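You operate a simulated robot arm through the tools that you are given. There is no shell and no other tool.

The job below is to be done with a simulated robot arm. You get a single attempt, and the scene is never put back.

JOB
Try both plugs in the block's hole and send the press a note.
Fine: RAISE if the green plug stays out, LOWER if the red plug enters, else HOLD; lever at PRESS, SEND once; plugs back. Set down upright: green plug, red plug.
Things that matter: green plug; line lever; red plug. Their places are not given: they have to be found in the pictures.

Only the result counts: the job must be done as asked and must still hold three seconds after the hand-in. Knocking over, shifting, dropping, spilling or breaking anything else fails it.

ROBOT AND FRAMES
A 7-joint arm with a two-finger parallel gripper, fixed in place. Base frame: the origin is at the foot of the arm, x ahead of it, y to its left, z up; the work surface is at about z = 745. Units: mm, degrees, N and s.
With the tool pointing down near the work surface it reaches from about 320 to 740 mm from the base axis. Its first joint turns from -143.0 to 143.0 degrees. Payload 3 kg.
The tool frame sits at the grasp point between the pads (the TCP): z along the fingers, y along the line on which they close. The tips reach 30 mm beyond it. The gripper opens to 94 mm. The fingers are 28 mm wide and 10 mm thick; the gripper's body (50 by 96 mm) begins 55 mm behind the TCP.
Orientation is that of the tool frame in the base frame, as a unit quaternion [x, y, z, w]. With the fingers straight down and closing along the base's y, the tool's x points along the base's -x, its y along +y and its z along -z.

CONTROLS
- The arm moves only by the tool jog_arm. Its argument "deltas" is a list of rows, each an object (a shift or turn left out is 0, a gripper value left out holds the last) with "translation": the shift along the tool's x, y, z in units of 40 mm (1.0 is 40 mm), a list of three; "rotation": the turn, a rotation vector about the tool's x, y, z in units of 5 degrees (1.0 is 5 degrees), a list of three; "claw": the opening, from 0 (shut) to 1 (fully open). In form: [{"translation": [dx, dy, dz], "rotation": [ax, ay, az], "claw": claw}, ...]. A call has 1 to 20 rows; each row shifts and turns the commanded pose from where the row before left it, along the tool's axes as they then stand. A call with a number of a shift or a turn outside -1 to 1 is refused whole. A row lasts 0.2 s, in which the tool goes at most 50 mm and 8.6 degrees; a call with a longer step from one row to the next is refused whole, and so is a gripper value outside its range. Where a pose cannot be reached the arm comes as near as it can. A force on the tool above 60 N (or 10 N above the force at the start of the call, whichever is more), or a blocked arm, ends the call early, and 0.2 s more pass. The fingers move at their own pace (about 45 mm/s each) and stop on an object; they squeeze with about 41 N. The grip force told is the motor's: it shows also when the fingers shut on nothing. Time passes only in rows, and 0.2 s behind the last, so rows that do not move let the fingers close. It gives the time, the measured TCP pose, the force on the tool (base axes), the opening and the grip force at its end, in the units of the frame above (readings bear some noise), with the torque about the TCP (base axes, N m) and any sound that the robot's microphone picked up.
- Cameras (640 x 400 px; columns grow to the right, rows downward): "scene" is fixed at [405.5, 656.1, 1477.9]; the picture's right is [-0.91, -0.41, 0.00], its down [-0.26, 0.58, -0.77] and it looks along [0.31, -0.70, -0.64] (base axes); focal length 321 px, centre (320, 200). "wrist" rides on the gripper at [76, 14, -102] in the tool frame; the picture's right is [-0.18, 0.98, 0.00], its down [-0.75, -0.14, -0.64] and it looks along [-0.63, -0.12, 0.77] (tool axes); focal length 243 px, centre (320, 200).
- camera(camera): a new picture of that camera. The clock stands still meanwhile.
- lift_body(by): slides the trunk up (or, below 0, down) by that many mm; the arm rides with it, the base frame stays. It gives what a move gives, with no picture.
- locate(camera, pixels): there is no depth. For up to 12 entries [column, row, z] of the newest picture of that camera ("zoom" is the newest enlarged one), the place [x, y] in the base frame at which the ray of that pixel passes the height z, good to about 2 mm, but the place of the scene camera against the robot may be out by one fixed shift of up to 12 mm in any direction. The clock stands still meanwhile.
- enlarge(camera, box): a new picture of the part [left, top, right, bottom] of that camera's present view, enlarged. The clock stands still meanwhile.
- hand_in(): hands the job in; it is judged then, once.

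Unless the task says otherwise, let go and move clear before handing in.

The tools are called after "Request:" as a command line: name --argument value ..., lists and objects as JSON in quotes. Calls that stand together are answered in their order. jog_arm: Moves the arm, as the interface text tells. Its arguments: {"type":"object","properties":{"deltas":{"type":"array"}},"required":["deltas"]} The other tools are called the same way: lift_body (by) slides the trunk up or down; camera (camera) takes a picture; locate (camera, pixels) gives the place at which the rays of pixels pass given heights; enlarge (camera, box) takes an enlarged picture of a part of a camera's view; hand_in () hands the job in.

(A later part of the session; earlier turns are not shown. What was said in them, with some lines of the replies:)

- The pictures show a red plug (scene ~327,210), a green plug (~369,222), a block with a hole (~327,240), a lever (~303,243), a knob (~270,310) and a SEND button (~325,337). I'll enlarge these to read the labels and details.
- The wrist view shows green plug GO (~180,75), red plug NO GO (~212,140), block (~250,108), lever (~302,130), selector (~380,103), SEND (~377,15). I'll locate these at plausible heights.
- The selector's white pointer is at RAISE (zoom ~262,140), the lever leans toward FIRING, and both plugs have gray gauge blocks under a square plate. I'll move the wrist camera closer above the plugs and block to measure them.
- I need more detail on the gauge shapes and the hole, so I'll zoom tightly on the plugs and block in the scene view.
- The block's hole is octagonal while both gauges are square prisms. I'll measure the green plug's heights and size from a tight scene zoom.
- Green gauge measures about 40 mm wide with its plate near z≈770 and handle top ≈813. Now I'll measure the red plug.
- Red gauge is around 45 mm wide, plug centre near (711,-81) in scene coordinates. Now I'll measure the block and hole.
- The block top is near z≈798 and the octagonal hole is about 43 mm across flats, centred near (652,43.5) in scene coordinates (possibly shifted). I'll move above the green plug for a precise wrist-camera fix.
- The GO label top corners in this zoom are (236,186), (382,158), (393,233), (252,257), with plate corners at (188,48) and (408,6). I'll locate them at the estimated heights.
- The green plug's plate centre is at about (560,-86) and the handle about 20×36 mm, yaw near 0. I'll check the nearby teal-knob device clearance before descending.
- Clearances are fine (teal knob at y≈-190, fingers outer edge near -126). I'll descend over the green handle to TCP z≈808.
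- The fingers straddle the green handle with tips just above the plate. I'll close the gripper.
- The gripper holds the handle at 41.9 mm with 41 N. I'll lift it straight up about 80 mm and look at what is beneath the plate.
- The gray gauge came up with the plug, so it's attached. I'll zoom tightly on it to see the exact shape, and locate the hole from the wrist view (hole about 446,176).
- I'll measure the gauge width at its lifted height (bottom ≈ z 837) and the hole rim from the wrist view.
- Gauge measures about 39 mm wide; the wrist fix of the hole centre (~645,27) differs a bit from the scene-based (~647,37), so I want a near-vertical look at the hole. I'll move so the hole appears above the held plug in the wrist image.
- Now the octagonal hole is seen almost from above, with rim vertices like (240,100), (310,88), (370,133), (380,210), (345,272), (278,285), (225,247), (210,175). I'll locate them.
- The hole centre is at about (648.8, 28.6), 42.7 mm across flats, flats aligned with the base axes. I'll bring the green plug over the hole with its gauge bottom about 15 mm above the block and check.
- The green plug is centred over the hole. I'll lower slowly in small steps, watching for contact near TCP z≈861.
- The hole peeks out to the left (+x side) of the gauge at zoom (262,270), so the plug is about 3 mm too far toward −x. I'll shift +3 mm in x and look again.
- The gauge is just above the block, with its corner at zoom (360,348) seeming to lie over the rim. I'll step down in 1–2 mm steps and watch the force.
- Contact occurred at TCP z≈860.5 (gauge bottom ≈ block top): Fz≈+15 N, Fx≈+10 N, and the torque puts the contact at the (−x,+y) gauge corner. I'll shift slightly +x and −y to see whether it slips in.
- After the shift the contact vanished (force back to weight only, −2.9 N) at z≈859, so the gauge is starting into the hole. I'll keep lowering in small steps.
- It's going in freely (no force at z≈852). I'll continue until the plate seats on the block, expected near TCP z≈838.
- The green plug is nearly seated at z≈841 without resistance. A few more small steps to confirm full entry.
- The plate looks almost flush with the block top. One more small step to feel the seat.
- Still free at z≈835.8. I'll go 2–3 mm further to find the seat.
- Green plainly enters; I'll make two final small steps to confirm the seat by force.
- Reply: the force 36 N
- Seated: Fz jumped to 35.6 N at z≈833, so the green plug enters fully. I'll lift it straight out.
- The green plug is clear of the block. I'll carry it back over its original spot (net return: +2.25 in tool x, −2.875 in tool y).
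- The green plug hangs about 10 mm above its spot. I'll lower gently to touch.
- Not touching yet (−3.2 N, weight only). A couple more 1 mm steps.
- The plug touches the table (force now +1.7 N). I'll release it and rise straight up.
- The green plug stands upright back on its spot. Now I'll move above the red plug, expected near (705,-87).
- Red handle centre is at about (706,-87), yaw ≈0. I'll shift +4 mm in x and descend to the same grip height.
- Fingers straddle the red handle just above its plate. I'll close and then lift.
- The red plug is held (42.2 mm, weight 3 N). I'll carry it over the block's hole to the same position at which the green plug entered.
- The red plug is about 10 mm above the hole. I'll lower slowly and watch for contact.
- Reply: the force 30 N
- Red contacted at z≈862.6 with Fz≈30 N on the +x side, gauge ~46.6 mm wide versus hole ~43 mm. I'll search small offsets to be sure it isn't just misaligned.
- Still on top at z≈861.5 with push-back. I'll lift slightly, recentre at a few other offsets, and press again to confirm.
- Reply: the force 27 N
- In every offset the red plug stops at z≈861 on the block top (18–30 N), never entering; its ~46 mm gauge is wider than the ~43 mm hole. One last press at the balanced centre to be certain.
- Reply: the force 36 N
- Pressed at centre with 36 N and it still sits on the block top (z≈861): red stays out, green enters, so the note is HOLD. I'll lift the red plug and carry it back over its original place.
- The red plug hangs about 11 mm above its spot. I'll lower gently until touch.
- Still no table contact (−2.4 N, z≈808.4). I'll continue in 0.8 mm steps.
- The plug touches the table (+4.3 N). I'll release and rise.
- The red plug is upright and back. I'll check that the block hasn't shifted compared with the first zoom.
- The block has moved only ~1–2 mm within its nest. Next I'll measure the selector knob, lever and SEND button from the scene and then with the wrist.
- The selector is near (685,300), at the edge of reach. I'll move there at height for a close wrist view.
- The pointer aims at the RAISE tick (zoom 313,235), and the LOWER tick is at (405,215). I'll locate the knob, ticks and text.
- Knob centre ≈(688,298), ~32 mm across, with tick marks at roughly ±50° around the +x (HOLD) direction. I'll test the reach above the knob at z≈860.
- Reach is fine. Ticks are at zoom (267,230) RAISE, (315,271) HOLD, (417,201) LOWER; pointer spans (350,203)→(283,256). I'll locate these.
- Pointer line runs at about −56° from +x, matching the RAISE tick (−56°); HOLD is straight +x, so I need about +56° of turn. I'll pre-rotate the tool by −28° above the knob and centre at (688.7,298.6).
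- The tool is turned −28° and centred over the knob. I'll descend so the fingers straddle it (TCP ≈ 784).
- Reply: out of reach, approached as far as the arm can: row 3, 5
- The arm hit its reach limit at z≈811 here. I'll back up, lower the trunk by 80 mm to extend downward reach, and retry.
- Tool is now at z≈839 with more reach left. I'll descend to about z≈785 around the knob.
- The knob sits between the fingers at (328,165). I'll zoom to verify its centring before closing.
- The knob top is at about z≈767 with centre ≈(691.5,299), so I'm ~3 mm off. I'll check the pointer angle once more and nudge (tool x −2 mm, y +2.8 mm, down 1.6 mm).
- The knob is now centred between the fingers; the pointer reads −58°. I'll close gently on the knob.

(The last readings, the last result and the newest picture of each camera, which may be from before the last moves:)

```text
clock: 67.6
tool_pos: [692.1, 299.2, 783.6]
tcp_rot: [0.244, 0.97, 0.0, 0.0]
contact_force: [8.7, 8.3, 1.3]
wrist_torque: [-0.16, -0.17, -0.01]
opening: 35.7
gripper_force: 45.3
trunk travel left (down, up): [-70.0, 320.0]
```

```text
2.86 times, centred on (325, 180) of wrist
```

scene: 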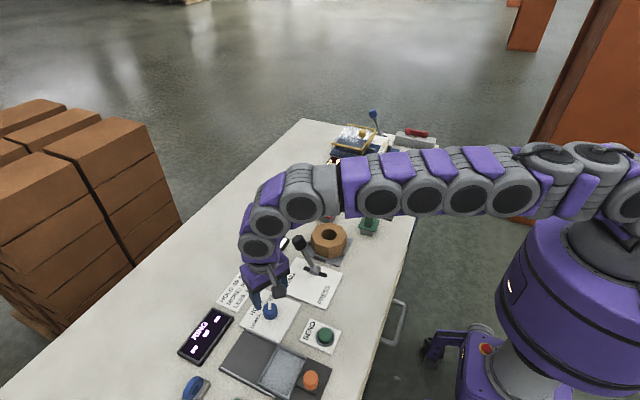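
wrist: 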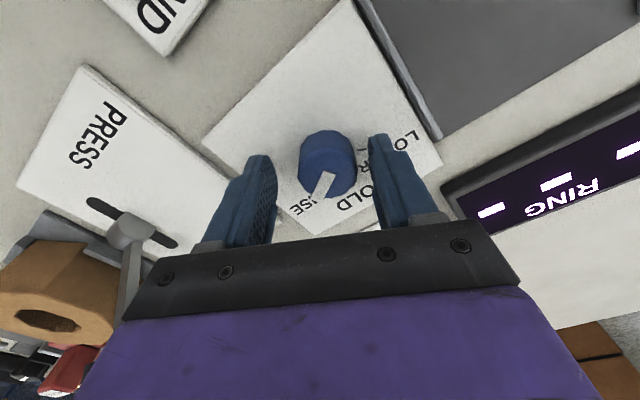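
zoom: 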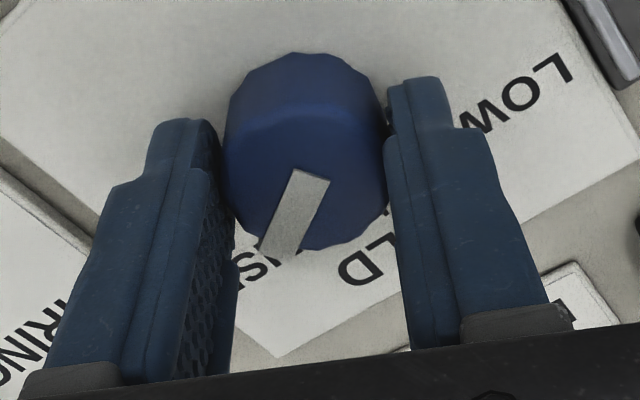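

Gripped at 35.7 mm with a small side force (8.7, 8.3 N). I'll ease 1.6 mm in tool y and start the turn by 30° to see the knob follow.

Request:
jog_arm --deltas '[{"translation": [-0.01, 0.035, 0]}, {}, {"rotation": [0, 0, -1]}, {"rotation": [0, 0, -1]}, {"rotation": [0, 0, -1]}, {"rotation": [0, 0, -1]}, {"rotation": [0, 0, -1]}, {"rotation": [0, 0, -1]}, {}]'

Request:
enlarge --camera "wrist" --box '[240, 110, 410, 250]'

```text
clock: 69.6
tool_pos: [692.7, 299.2, 784.3]
tcp_rot: [-0.016, 1.0, 0.0, 0.001]
contact_force: [-2.6, 1.5, 10.0]
wrist_torque: [0.41, 0.64, -0.01]
opening: 35.4
gripper_force: 44.8
trunk travel left (down, up): [-70.0, 320.0]
```

```text
2.86 times, centred on (325, 180) of wrist
```

zoom: 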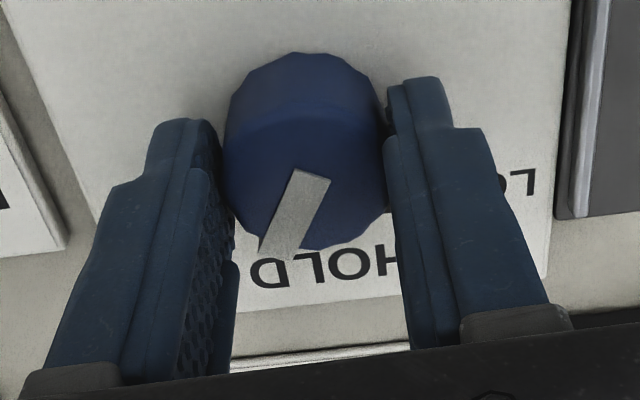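

The knob turns with the fingers (pointer fixed in the gripper view). I'll turn the remaining ~28° and then view.

Request:
jog_arm --deltas '[{"rotation": [0, 0, -0.96], "translation": [0, 0, -0.01]}, {"rotation": [0, 0, -0.96]}, {"rotation": [0, 0, -0.96]}, {"rotation": [0, 0, -0.96]}, {"rotation": [0, 0, -0.96]}, {"rotation": [0, 0, -0.96]}, {}]'

Request:
enlarge --camera "wrist" --box '[240, 110, 410, 250]'

Request:
enlarge --camera "scene" --box '[230, 270, 310, 340]'

```text
clock: 71.2
tool_pos: [691.9, 298.9, 783.9]
tcp_rot: [-0.264, 0.965, 0.001, 0.0]
contact_force: [-10.1, -2.1, 2.6]
wrist_torque: [0.37, 0.51, 0.06]
opening: 35.3
gripper_force: 45.4
trunk travel left (down, up): [-70.0, 320.0]
```

```text
2.86 times, centred on (325, 180) of wrist
```

zoom: 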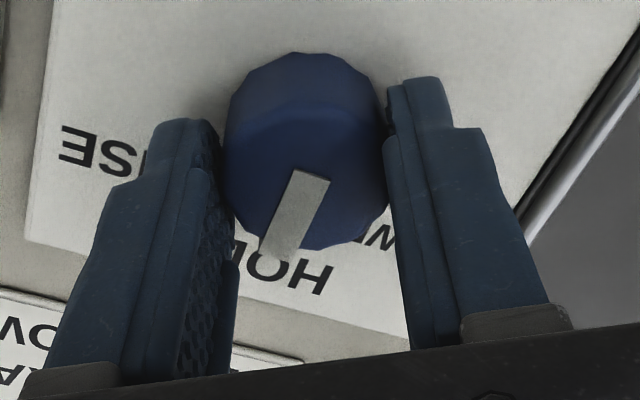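

```text
5.71 times, centred on (270, 305) of scene
```

zoom: 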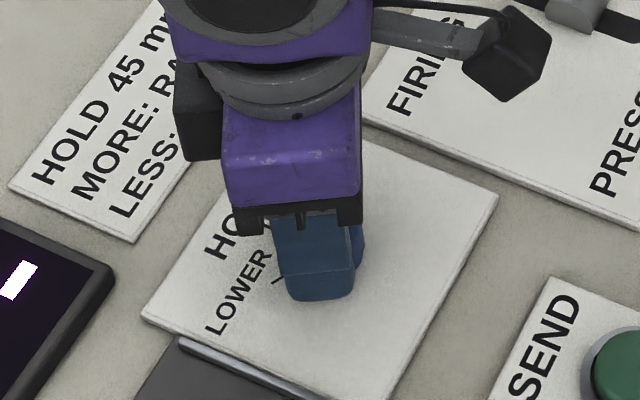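

The pointer now lies over the middle of HOLD. I'll compute its angle from tail (311,176) and tip (279,252).

Request:
enlarge --camera "wrist" --box '[240, 110, 410, 250]'

Request:
locate --camera "zoom" --pixels '[[311, 176, 768], [279, 252, 768], [306, 182, 767], [278, 272, 749], [60, 130, 749], [330, 275, 749], [245, 245, 749]]'

```text
2.86 times, centred on (325, 180) of wrist
```

zoom: 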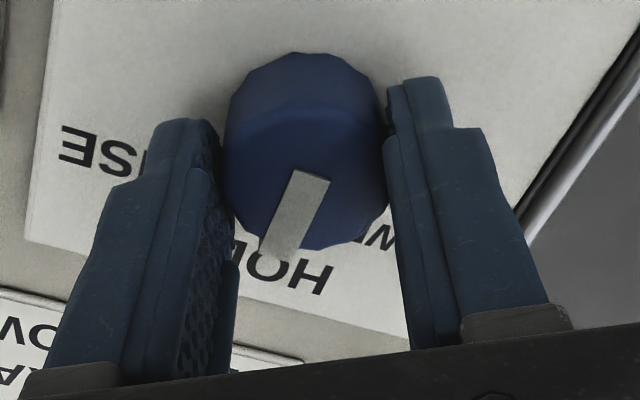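

```text
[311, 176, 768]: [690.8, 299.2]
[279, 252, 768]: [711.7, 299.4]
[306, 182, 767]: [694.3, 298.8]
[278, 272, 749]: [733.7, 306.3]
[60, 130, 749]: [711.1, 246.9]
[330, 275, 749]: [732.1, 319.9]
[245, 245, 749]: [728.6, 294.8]
```

The pointer now runs from (690.8,299.2) to (711.7,299.4), i.e. 0° – exactly at HOLD. I'll release and rise straight up.

Request:
jog_arm --deltas '[{"claw": 0.62}, {"claw": 0.62}, {"claw": 0.62}, {"translation": [0, 0, -0.3]}, {"translation": [0, 0, -0.6]}, {"translation": [0, 0, -0.8]}, {"translation": [0, 0, -0.8]}, {}]'

Request:
camera --camera "wrist"

Request:
enlarge --camera "scene" --box '[230, 270, 310, 340]'

```text
clock: 73.0
tool_pos: [692.0, 300.1, 885.2]
tcp_rot: [-0.264, 0.965, 0.0, 0.0]
contact_force: [0.2, -0.1, -0.3]
wrist_torque: [-0.02, 0.03, -0.01]
opening: 58.3
gripper_force: 0.0
trunk travel left (down, up): [-70.0, 320.0]
```

```text
taken
```

wrist: 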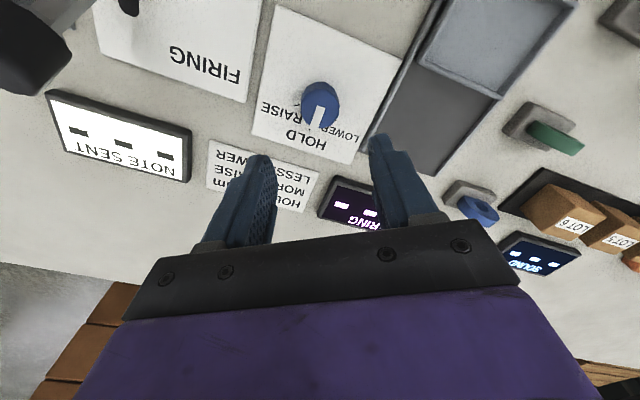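

```text
5.71 times, centred on (270, 305) of scene
```

zoom: 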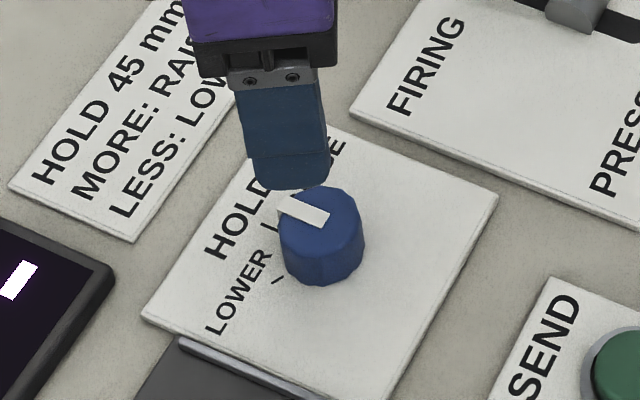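

The pointer visually aims at the HOLD tick. I'll verify with a wrist zoom measurement.

Request:
enlarge --camera "wrist" --box '[255, 65, 385, 170]'

```text
3.81 times, centred on (320, 118) of wrist
```

zoom: 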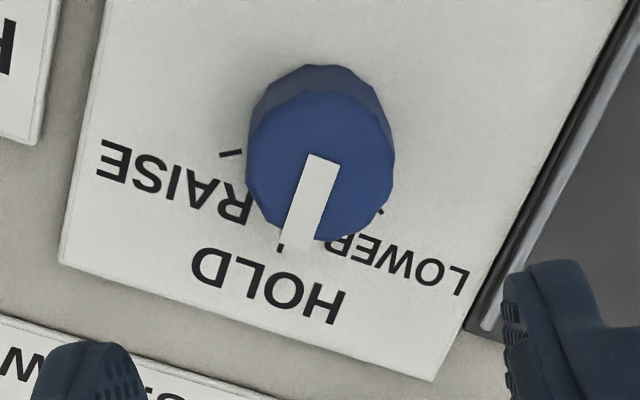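

Request:
locate --camera "zoom" --pixels '[[320, 160, 768], [297, 240, 768], [230, 154, 749], [380, 212, 749], [279, 250, 749], [318, 165, 767]]'

```text
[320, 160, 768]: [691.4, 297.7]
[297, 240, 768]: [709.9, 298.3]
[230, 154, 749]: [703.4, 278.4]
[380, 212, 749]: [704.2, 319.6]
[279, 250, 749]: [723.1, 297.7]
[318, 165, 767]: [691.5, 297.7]
```

The pointer angle is within 2° of HOLD. Next the lever: I'll restore tool yaw to 0 and move to view it from above.

Request:
jog_arm --deltas '[{"translation": [0, 0, -0.5]}, {"translation": [0, 0, -0.5], "rotation": [0, 0, 1]}, {"rotation": [0, 0, 1]}, {"rotation": [0, 0, 1]}, {"rotation": [0, 0, 1]}, {"rotation": [0, 0, 1]}, {"rotation": [0, 0, 1]}, {"rotation": [0, 0, 0.12]}, {"translation": [0.3, -0.8, 0], "claw": 0}, {"translation": [0.3, -0.8, 0]}, {"translation": [0.3, -0.8, 0]}, {"translation": [0.3, -0.8, 0]}, {}, {}]'

Request:
camera --camera "wrist"

Request:
camera --camera "scene"

```text
clock: 76.0
tool_pos: [642.3, 173.1, 922.3]
tcp_rot: [0.0, 1.0, 0.0, 0.0]
contact_force: [-0.1, 0.8, 0.6]
wrist_torque: [0.0, -0.03, 0.05]
opening: 0.2
gripper_force: 32.5
trunk travel left (down, up): [-70.0, 320.0]
```

```text
taken
```

wrist: 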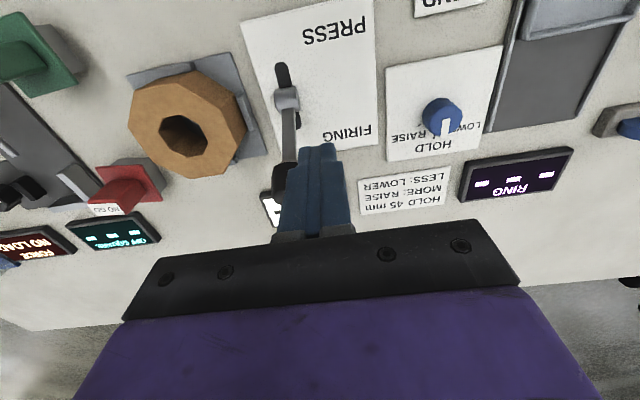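

```text
taken
```

scene: 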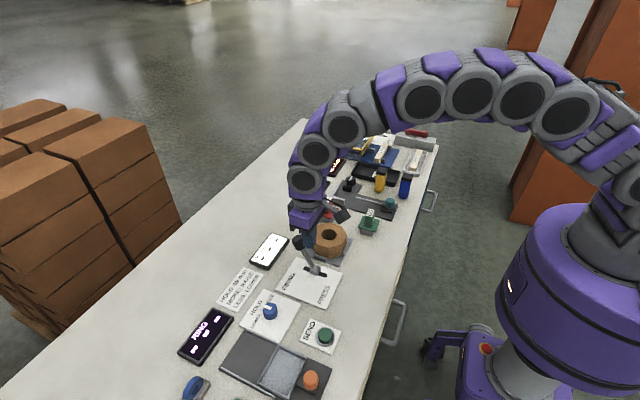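

The closed fingers hide the lever handle. I'll shift to (700,190,960) for a clear view.

Request:
jog_arm --deltas '[{"translation": [-0.5, 0.15, -0.3]}, {"translation": [-0.5, 0.15, -0.3]}, {"translation": [-0.45, 0.13, -0.35]}, {}, {}]'

Request:
camera --camera "wrist"

Request:
enlarge --camera "wrist" --box '[180, 0, 360, 160]'

Request:
enlarge --camera "scene" --box '[275, 225, 345, 310]'

```text
clock: 77.2
tool_pos: [701.5, 188.2, 962.4]
tcp_rot: [0.0, 1.0, 0.0, 0.0]
contact_force: [-0.2, -0.1, 0.0]
wrist_torque: [-0.01, -0.01, -0.02]
opening: 0.0
gripper_force: 33.0
trunk travel left (down, up): [-70.0, 320.0]
```

```text
taken
```

wrist: 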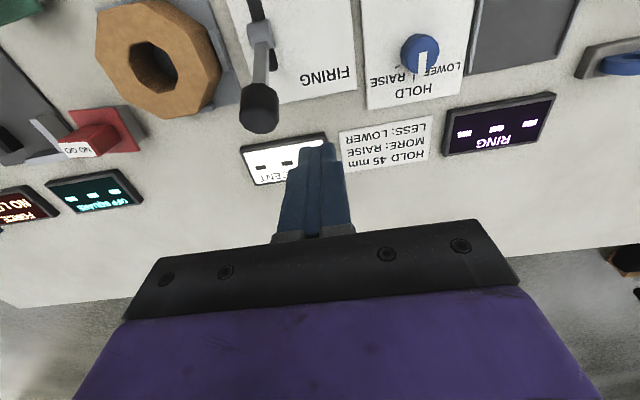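

```text
2.50 times, centred on (270, 80) of wrist
```

zoom: 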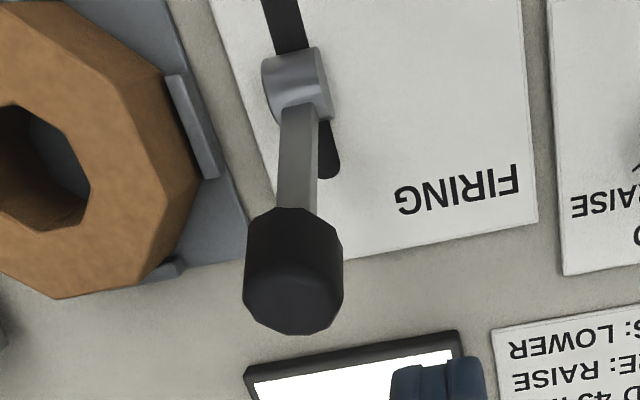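

```text
4.71 times, centred on (310, 268) of scene
```

zoom: 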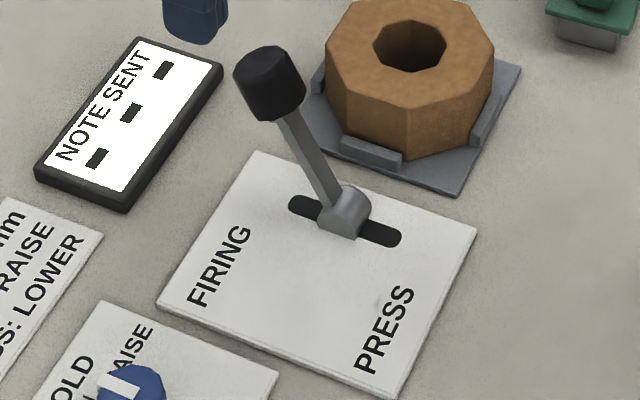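

I'll locate the lever boss (297,85), handle end (293,300) and slot ends at several heights.

Request:
locate --camera "wrist" --pixels '[[261, 34, 755], [261, 34, 765], [259, 115, 810], [259, 115, 820], [259, 115, 830], [259, 115, 840], [271, 70, 749], [251, 0, 749], [262, 60, 780], [259, 88, 810]]'

Request:
locate --camera "scene" --pixels '[[317, 271, 755], [317, 271, 765], [299, 241, 810], [299, 241, 820], [299, 241, 830], [299, 241, 840], [306, 269, 749], [329, 277, 749], [301, 247, 815], [301, 247, 825]]'

```text
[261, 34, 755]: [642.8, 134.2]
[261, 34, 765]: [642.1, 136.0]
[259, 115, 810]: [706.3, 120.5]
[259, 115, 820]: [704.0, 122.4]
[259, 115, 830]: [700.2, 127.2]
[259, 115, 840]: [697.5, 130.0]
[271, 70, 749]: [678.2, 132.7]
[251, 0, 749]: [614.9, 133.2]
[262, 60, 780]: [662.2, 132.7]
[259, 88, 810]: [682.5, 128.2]
```

```text
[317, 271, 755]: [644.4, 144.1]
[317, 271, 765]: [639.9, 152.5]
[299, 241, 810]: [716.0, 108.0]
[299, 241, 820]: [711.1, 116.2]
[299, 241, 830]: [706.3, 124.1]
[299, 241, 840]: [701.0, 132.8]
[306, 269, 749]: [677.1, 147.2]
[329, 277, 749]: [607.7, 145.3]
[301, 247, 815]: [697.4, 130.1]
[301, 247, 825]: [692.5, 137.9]
```

Lever plane is y≈133.5, pivot ≈(645,755), handle end ≈(693,849), leaning +27° toward FIRING. I'll bring the closed fingers to the far (+x) side of the handle at (738,133.5), above it first.

Request:
jog_arm --deltas '[{"translation": [0, 0, 0.75], "claw": 0}, {"translation": [0, 0, 0.75]}, {"translation": [-0.45, -0.65, 0]}, {"translation": [-0.45, -0.72, 0]}, {}, {}]'

Request:
enlarge --camera "scene" --box '[250, 190, 350, 290]'

Request:
camera --camera "wrist"

```text
clock: 78.6
tool_pos: [737.3, 134.8, 902.5]
tcp_rot: [0.001, 1.0, 0.0, 0.0]
contact_force: [-0.2, 0.2, -0.3]
wrist_torque: [-0.02, 0.02, -0.02]
opening: 0.1
gripper_force: 33.0
trunk travel left (down, up): [-70.0, 320.0]
```

```text
4.00 times, centred on (300, 240) of scene
```

zoom: 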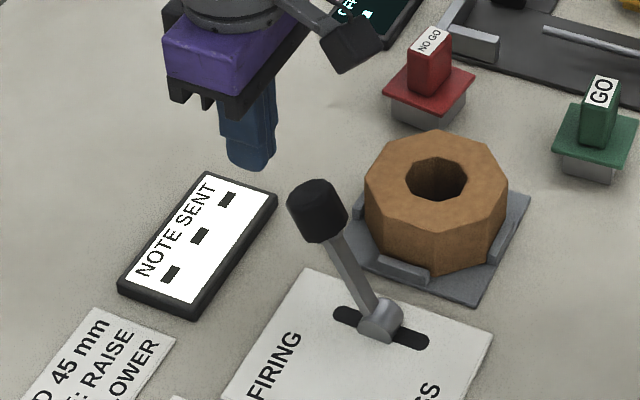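

```text
taken
```

wrist: 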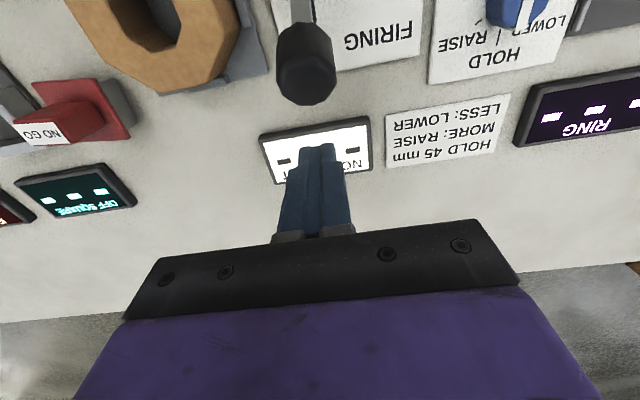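

The closed fingers are beyond the handle on the +x side. I'll descend to TCP z≈852 so the tips are at knob level.

Request:
jog_arm --deltas '[{"translation": [0, 0, 0.5]}, {"translation": [0, 0, 0.5]}, {"translation": [0, 0, 0.25]}, {}]'

Request:
enlarge --camera "scene" --box '[250, 190, 350, 290]'

Request:
camera --camera "wrist"

```text
clock: 79.6
tool_pos: [739.1, 134.7, 852.1]
tcp_rot: [0.001, 1.0, -0.001, 0.0]
contact_force: [0.5, -0.1, 0.1]
wrist_torque: [-0.01, -0.02, -0.03]
opening: 0.0
gripper_force: 32.8
trunk travel left (down, up): [-70.0, 320.0]
```

```text
4.00 times, centred on (300, 240) of scene
```

zoom: 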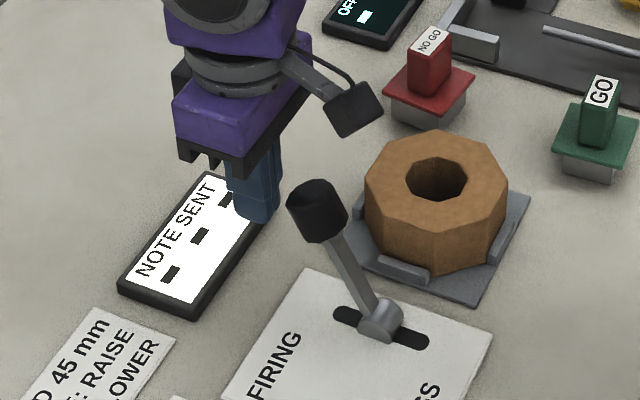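

```text
taken
```

wrist: 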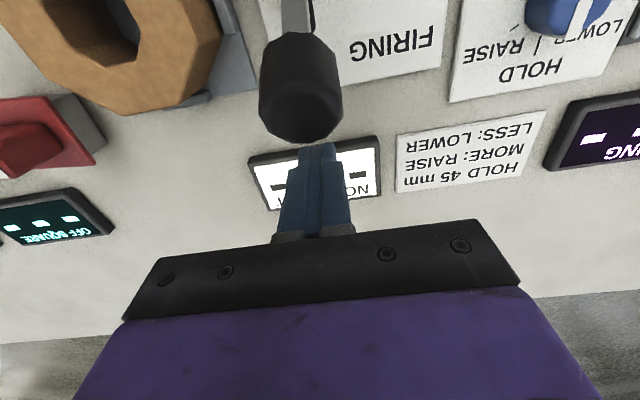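

The finger block is aligned with the handle in y. I'll push in −x in small steps, first ~30 mm.

Request:
jog_arm --deltas '[{"translation": [0.2, 0, 0]}, {"translation": [0.2, 0, 0]}, {"translation": [0.15, 0, 0]}, {"translation": [0.15, 0, 0]}, {"translation": [0.1, 0, 0]}, {}]'

Request:
enlarge --camera "scene" --box '[250, 190, 350, 290]'

```text
clock: 81.0
tool_pos: [705.2, 134.1, 851.0]
tcp_rot: [0.001, 1.0, 0.001, 0.0]
contact_force: [2.7, 1.1, 0.3]
wrist_torque: [-0.02, 0.03, -0.01]
opening: 0.0
gripper_force: 32.6
trunk travel left (down, up): [-70.0, 320.0]
```

```text
4.00 times, centred on (300, 240) of scene
```

zoom: 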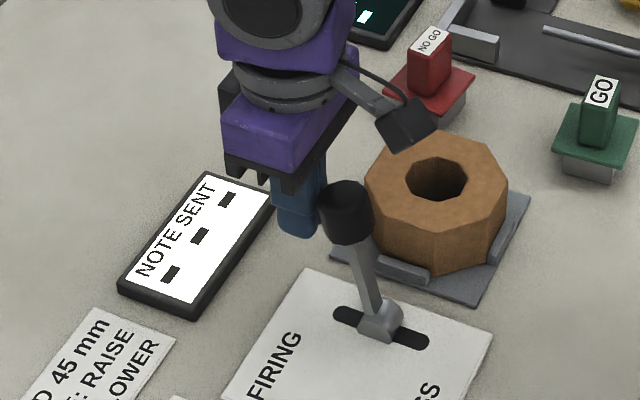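

The lever moves easily (2.7 N). I'll continue pushing another ~40 mm.

Request:
jog_arm --deltas '[{"translation": [0.15, 0, 0]}, {"translation": [0.15, 0, 0]}, {"translation": [0.15, 0, 0]}, {"translation": [0.15, 0, 0]}, {"translation": [0.15, 0, 0]}, {"translation": [0.15, 0, 0]}, {"translation": [0.1, 0, 0]}, {}]'

Request:
enlarge --camera "scene" --box '[270, 210, 350, 290]'

```text
clock: 82.8
tool_pos: [666.5, 134.3, 852.6]
tcp_rot: [0.001, 1.0, 0.0, 0.001]
contact_force: [0.2, -0.1, 0.5]
wrist_torque: [0.0, -0.02, 0.02]
opening: 0.2
gripper_force: 33.4
trunk travel left (down, up): [-70.0, 320.0]
```

```text
5.00 times, centred on (310, 250) of scene
```

zoom: 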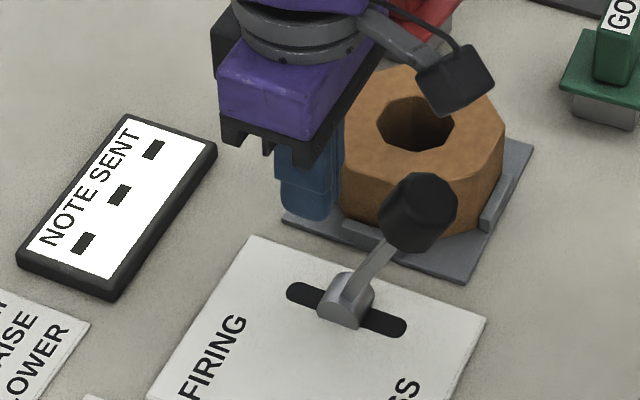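

The lever snapped over to the PRESS side (handle at zoom 422,205), free of the finger. I'll check its angle.

Request:
locate --camera "zoom" --pixels '[[437, 203, 840], [437, 203, 850], [437, 203, 830], [437, 203, 820], [400, 222, 820], [400, 222, 830]]'

Request:
jog_arm --deltas '[{"translation": [-0.3, 0, 0]}, {"translation": [0, 0, -0.6]}, {"translation": [0, 0, -0.8]}, {"translation": [0, 0, -0.6]}, {}]'

Request:
camera --camera "scene"

Request:
enlarge --camera "scene" --box '[275, 225, 345, 310]'

Request:
camera --camera "wrist"

```text
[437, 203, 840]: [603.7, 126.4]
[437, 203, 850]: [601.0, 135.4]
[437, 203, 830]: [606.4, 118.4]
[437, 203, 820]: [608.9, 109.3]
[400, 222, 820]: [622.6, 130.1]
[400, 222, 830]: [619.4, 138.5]
```

```text
clock: 84.0
tool_pos: [676.6, 133.0, 932.7]
tcp_rot: [0.0, 1.0, 0.0, 0.0]
contact_force: [0.9, -0.1, -0.2]
wrist_torque: [0.0, -0.02, 0.02]
opening: 0.1
gripper_force: 33.4
trunk travel left (down, up): [-70.0, 320.0]
```

```text
taken
```

scene: 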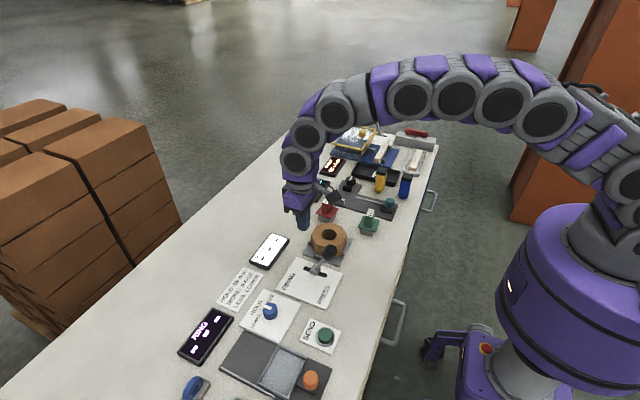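

```text
4.71 times, centred on (310, 268) of scene
```

zoom: 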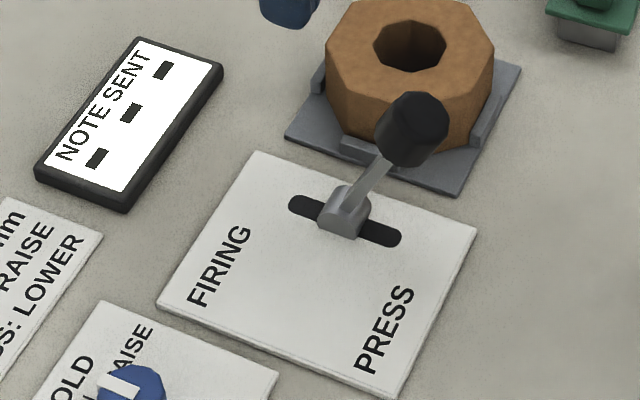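

```text
taken
```

wrist: 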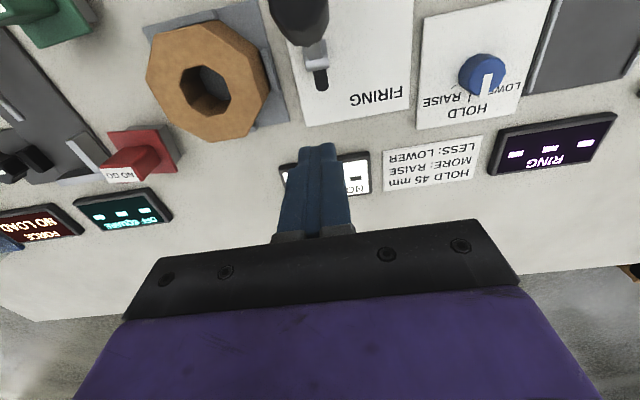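

The lever leans about −27° toward PRESS, mirroring its start. Now I'll move to view the SEND button.

Request:
jog_arm --deltas '[{"translation": [0.65, 0.7, 0], "claw": 0}, {"translation": [0.65, 0.7, 0]}, {"translation": [0.65, 0.7, 0]}, {"translation": [0.65, 0.7, 0]}, {"translation": [0.65, 0.7, 0]}, {"translation": [0.65, 0.7, 0]}, {}, {}]'

Request:
camera --camera "wrist"

Request:
enlarge --camera "wrist" --box '[260, 50, 390, 160]'

Request:
enlarge --camera "scene" --box '[290, 310, 350, 360]'

```text
clock: 85.8
tool_pos: [522.8, 301.7, 931.1]
tcp_rot: [0.001, 1.0, 0.0, 0.0]
contact_force: [-0.5, -1.0, 0.4]
wrist_torque: [0.02, -0.02, 0.02]
opening: 0.1
gripper_force: 32.8
trunk travel left (down, up): [-70.0, 320.0]
```

```text
taken
```

wrist: 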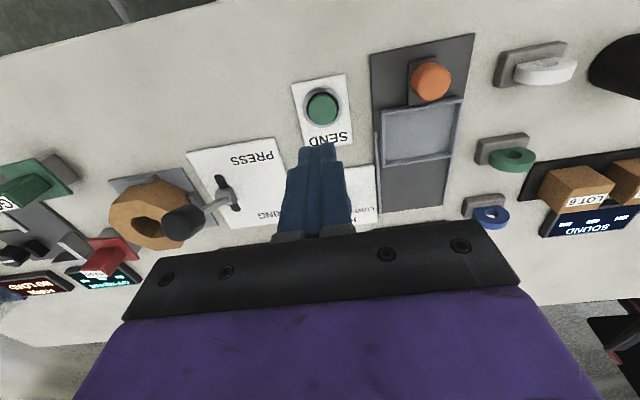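

```text
3.64 times, centred on (325, 105) of wrist
```

zoom: 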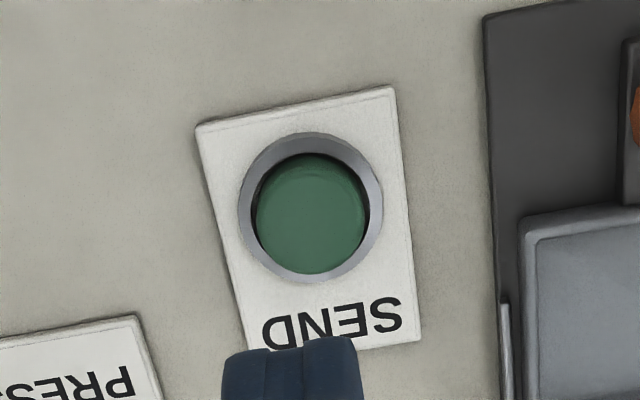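

```text
8.00 times, centred on (320, 335) of scene
```

zoom: 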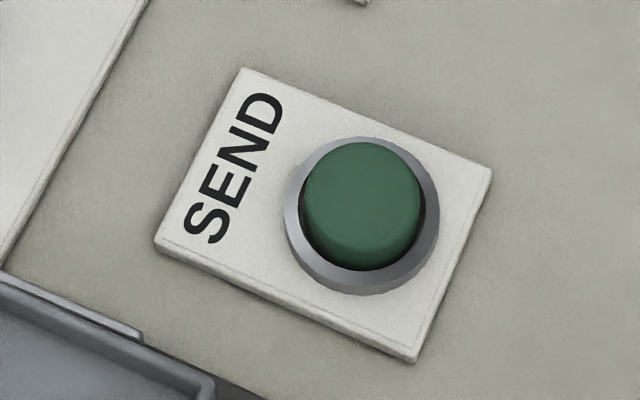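

The SEND button's cap centre is at wrist (322.8,108.6). I'll locate it at several heights.

Request:
locate --camera "wrist" --pixels '[[322.8, 108.6, 755], [322.8, 108.6, 760], [322.8, 108.6, 770], [322, 107, 750], [305, 112, 760], [340, 107, 760]]'

Request:
locate --camera "zoom" --pixels '[[362, 220, 750], [362, 195, 760], [362, 195, 765], [362, 195, 770], [290, 215, 750], [438, 215, 750]]'

```text
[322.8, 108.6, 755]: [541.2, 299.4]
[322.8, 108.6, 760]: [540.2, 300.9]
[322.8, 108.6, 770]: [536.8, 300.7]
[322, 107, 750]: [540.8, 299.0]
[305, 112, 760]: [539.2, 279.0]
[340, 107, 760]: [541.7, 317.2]
```

```text
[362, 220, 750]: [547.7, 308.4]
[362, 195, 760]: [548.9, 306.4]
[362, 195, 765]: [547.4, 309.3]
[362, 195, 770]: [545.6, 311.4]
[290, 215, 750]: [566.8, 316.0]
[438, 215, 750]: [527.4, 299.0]
```

Button centre ≈(541,300.5). I'll move above it and descend until the fingertips are about 20 mm over the cap.

Request:
jog_arm --deltas '[{"translation": [-0.48, -0.02, 0], "claw": 0}, {"translation": [0, 0, 0.8]}, {"translation": [0, 0, 0.8]}, {"translation": [0, 0, 0.8]}, {"translation": [0, 0, 0.5]}, {}]'

Request:
camera --camera "wrist"

Request:
enlarge --camera "scene" --box '[280, 280, 370, 360]'

```text
clock: 87.2
tool_pos: [539.3, 301.8, 816.2]
tcp_rot: [0.001, 1.0, 0.0, 0.0]
contact_force: [0.3, -0.1, 0.5]
wrist_torque: [0.02, -0.02, 0.01]
opening: 0.1
gripper_force: 32.9
trunk travel left (down, up): [-70.0, 320.0]
```

```text
taken
```

wrist: 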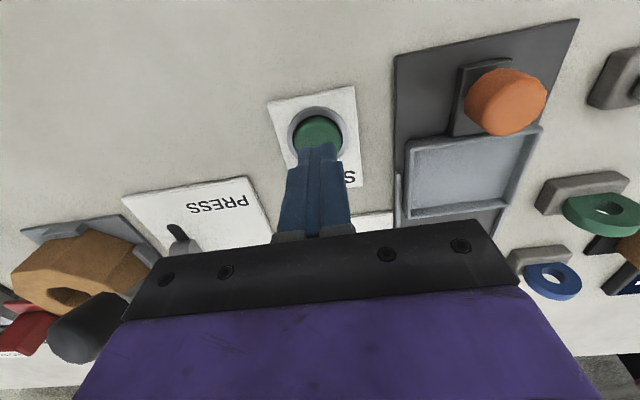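

```text
5.00 times, centred on (325, 320) of scene
```

zoom: 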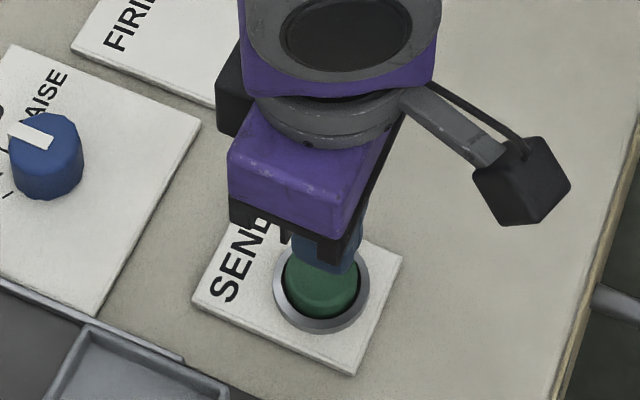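

The fingertips appear over the cap. I'll do a quick wrist zoom check of the centring, then press.

Request:
enlarge --camera "wrist" --box '[260, 80, 380, 180]'

Request:
locate --camera "zoom" --pixels '[[115, 220, 752], [498, 220, 752], [300, 102, 752], [180, 230, 762], [428, 215, 762], [300, 135, 762]]'

```text
4.00 times, centred on (320, 130) of wrist
```

zoom: 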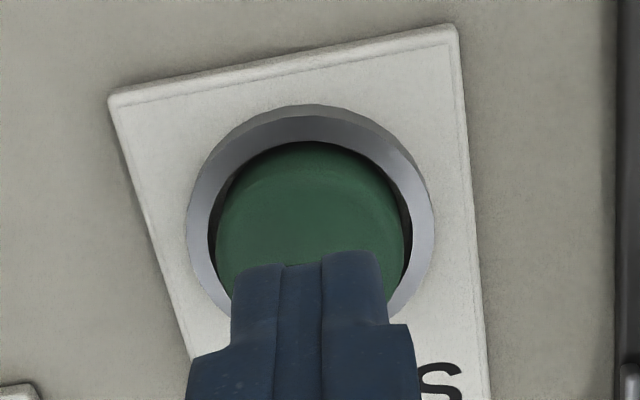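

```text
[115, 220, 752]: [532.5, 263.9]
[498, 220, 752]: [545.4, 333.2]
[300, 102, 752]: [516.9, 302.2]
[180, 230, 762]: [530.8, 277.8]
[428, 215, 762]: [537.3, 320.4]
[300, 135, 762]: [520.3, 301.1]
```

Centred within a couple of mm. I'll step down toward the cap.

Request:
jog_arm --deltas '[{"translation": [0, 0, 0.15]}, {"translation": [0, 0, 0.15]}, {"translation": [0, 0, 0.1]}, {"translation": [0, 0, 0.05]}, {}]'

Request:
enlarge --camera "scene" --box '[295, 295, 355, 355]'

```text
clock: 88.4
tool_pos: [542.2, 301.4, 798.3]
tcp_rot: [0.001, 1.0, -0.001, 0.001]
contact_force: [0.2, 0.2, -0.3]
wrist_torque: [-0.02, 0.01, 0.02]
opening: 0.1
gripper_force: 32.8
trunk travel left (down, up): [-70.0, 320.0]
```

```text
6.67 times, centred on (325, 325) of scene
```

zoom: 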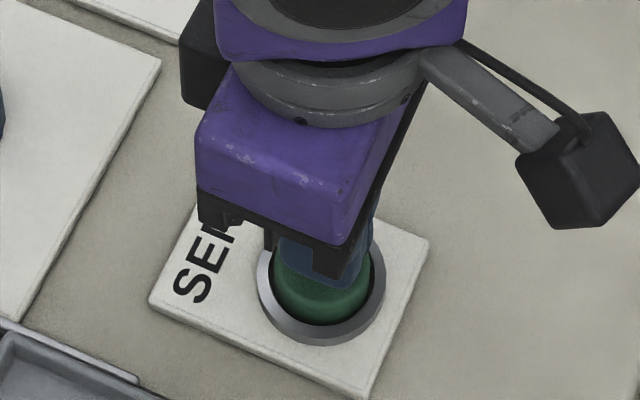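

Not in contact yet at z≈798. I'll continue in ~1.5 mm steps and watch for force or sound.

Request:
jog_arm --deltas '[{"translation": [0, 0, 0.04]}, {"translation": [0, 0, 0.04]}, {"translation": [0, 0, 0.04]}, {}]'

```text
clock: 89.4
tool_pos: [539.8, 301.0, 793.1]
tcp_rot: [0.0, 1.0, 0.0, 0.0]
contact_force: [0.6, 0.1, 0.1]
wrist_torque: [0.0, -0.02, 0.01]
opening: 0.0
gripper_force: 33.5
trunk travel left (down, up): [-70.0, 320.0]
```

Request:
jog_arm --deltas '[{"translation": [0, 0, 0.04]}, {"translation": [0, 0, 0.04]}, {}]'

```text
clock: 90.2
tool_pos: [541.2, 301.5, 790.8]
tcp_rot: [0.001, 1.0, 0.0, 0.001]
contact_force: [-0.1, 1.3, 1.6]
wrist_torque: [-0.02, 0.0, 0.0]
opening: 0.0
gripper_force: 33.4
trunk travel left (down, up): [-70.0, 320.0]
```

A slight contact (1.6 N) at z≈791. I'll press further in small steps.

Request:
jog_arm --deltas '[{"translation": [0, 0, 0.04]}, {"translation": [0, 0, 0.04]}, {}]'

```text
clock: 91.0
tool_pos: [541.0, 301.4, 787.7]
tcp_rot: [0.002, 1.0, 0.0, 0.001]
contact_force: [1.8, 1.2, 3.7]
wrist_torque: [0.04, -0.01, 0.0]
opening: 0.0
gripper_force: 32.9
trunk travel left (down, up): [-70.0, 320.0]
heard: click
```

A click was heard at z≈787.7 – SEND registered once. I'll lift straight off and check the displays.

Request:
jog_arm --deltas '[{"translation": [0, 0, -0.3]}, {"translation": [0, 0, -0.6]}, {"translation": [0, 0, -0.8]}, {"translation": [0, 0, -0.8]}, {}]'

Request:
camera --camera "scene"

Request:
enlarge --camera "scene" --box '[170, 220, 350, 360]'

Request:
enlarge --camera "scene" --box '[245, 225, 345, 315]'

```text
clock: 92.2
tool_pos: [542.9, 301.5, 885.3]
tcp_rot: [0.001, 1.0, 0.0, 0.0]
contact_force: [0.4, 1.1, 0.0]
wrist_torque: [0.0, -0.01, 0.0]
opening: 0.1
gripper_force: 32.9
trunk travel left (down, up): [-70.0, 320.0]
```

```text
taken
```

scene: 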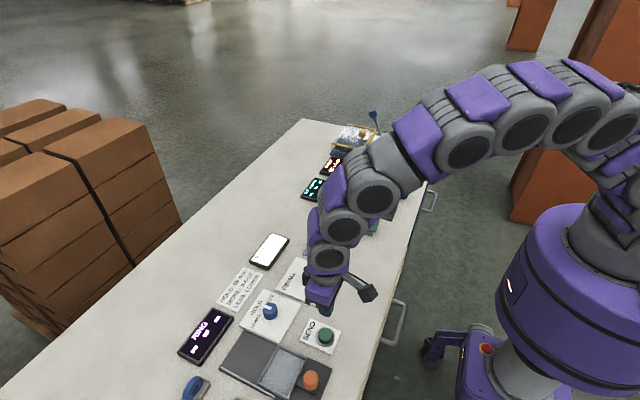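

```text
2.86 times, centred on (260, 290) of scene
```

zoom: 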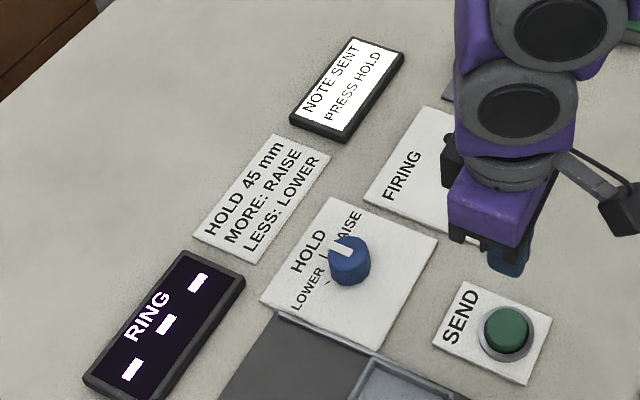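

```text
4.44 times, centred on (295, 270) of scene
```

zoom: 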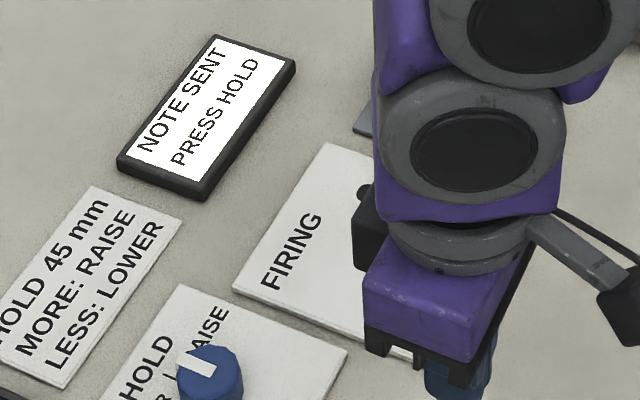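

The display now reads "NOTE SENT – PRESS HOLD". I'll move the arm clear and verify that the plugs, lever and block are all still in place.

Request:
jog_arm --deltas '[{"translation": [0, 0, -0.8]}, {"translation": [0, 0, -0.8]}, {"translation": [0, 0, -0.8]}, {"translation": [0, 0.8, -0.5]}, {"translation": [0, 0.8, -0.3]}, {"translation": [0, 0.8, 0]}, {"translation": [0, 0.8, 0]}, {}]'

Request:
camera --camera "scene"

Request:
enlarge --camera "scene" --box '[290, 180, 400, 290]'

Request:
camera --camera "wrist"

```text
clock: 94.0
tool_pos: [540.8, 429.6, 1014.5]
tcp_rot: [0.0, 1.0, 0.0, 0.001]
contact_force: [0.1, 1.0, -0.6]
wrist_torque: [0.01, 0.02, 0.0]
opening: 0.2
gripper_force: 32.9
trunk travel left (down, up): [-70.0, 320.0]
```

```text
taken
```

scene: 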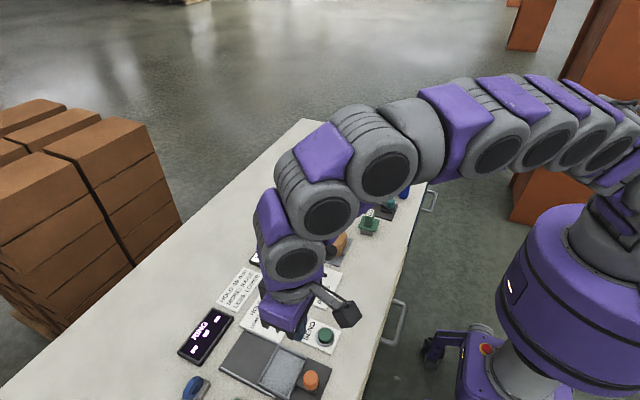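

```text
3.64 times, centred on (345, 235) of scene
```

zoom: 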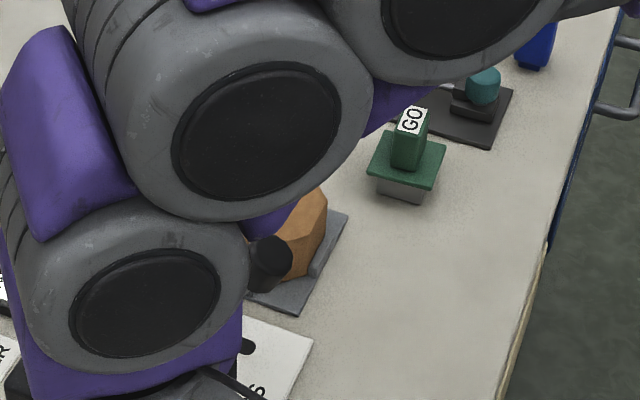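

```text
taken
```

wrist: 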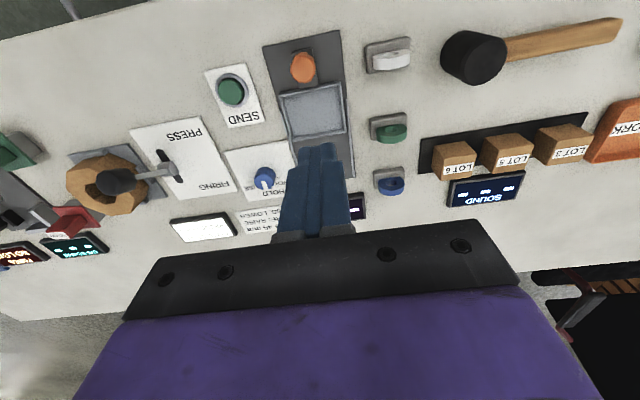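

The arm blocks the scene view. I'll retreat toward the starting pose to get a clear view of everything.

Request:
jog_arm --deltas '[{"translation": [0, -0.8, -0.8]}, {"translation": [0, -0.8, -0.8]}, {"translation": [0, -0.8, -0.7]}, {"translation": [0, -0.9, -0.6]}, {"translation": [0, -0.9, -0.6]}, {"translation": [0, -0.9, -0.5]}, {"translation": [0, -0.9, 0]}, {}]'

Request:
camera --camera "scene"

Request:
enlarge --camera "scene" --box '[260, 180, 400, 310]'

Request:
camera --camera "wrist"

```text
clock: 95.8
tool_pos: [540.0, 189.2, 1174.4]
tcp_rot: [0.0, 1.0, 0.0, 0.0]
contact_force: [0.2, 0.1, -0.9]
wrist_torque: [0.02, 0.0, -0.02]
opening: 0.0
gripper_force: 33.0
trunk travel left (down, up): [-70.0, 320.0]
```

```text
taken
```

scene: 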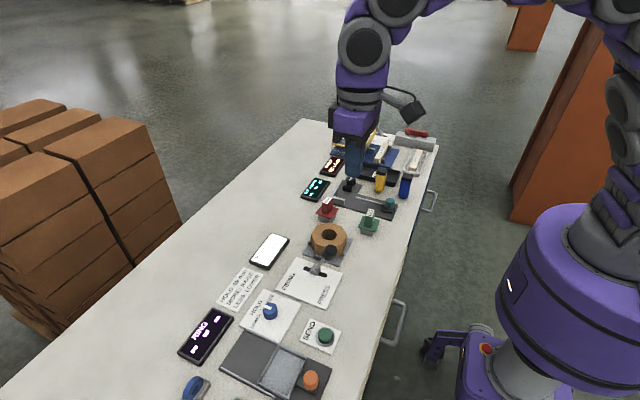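

```text
3.08 times, centred on (330, 245) of scene
```

zoom: 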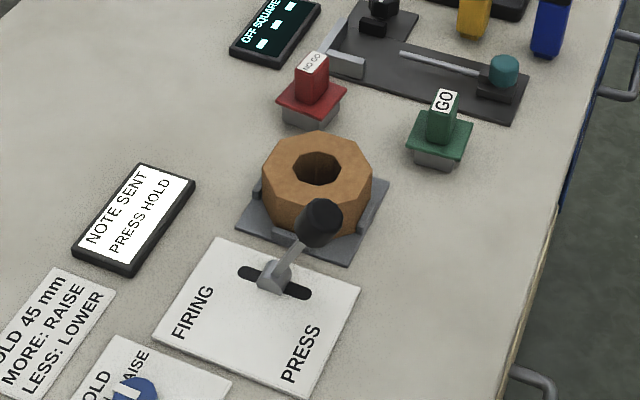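

```text
taken
```

wrist: 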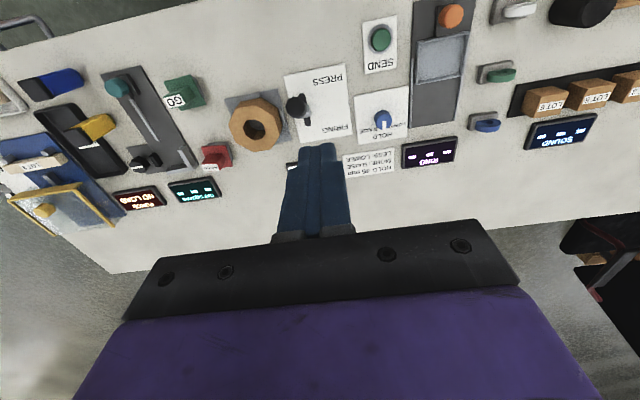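

The display shows "NOTE SENT – PRESS HOLD", and the lever is at PRESS. Both plugs stand upright on their original spots, and the arm is clear with nothing in its grip. I'll hand the job in.

Request:
hand_in

```text
The job is handed in.
```

The job is handed in. The press got the note HOLD, and its display reads "NOTE SENT – PRESS HOLD".

- **Green plug (GO):** it went fully into the block's hole, until its plate rested on the block.
- **Red plug (NO GO):** it stayed out. I pressed it with up to about 36 N at the centre and at several small offsets, and it stopped on the block's top face each time.
- **Note:** green entered and red did not, so I turned the selector from RAISE to HOLD and moved the lever from FIRING to PRESS. I pressed SEND once and heard one click.
- **Plugs:** both stand upright within about 3 mm of where they started; the red one is turned by a few degrees.

Two other things changed:

- **Block:** it slid about 1–2 mm within its holder while I was trying the plugs.
- **Trunk:** it is still 80 mm below its starting height. I lowered it to reach the selector.
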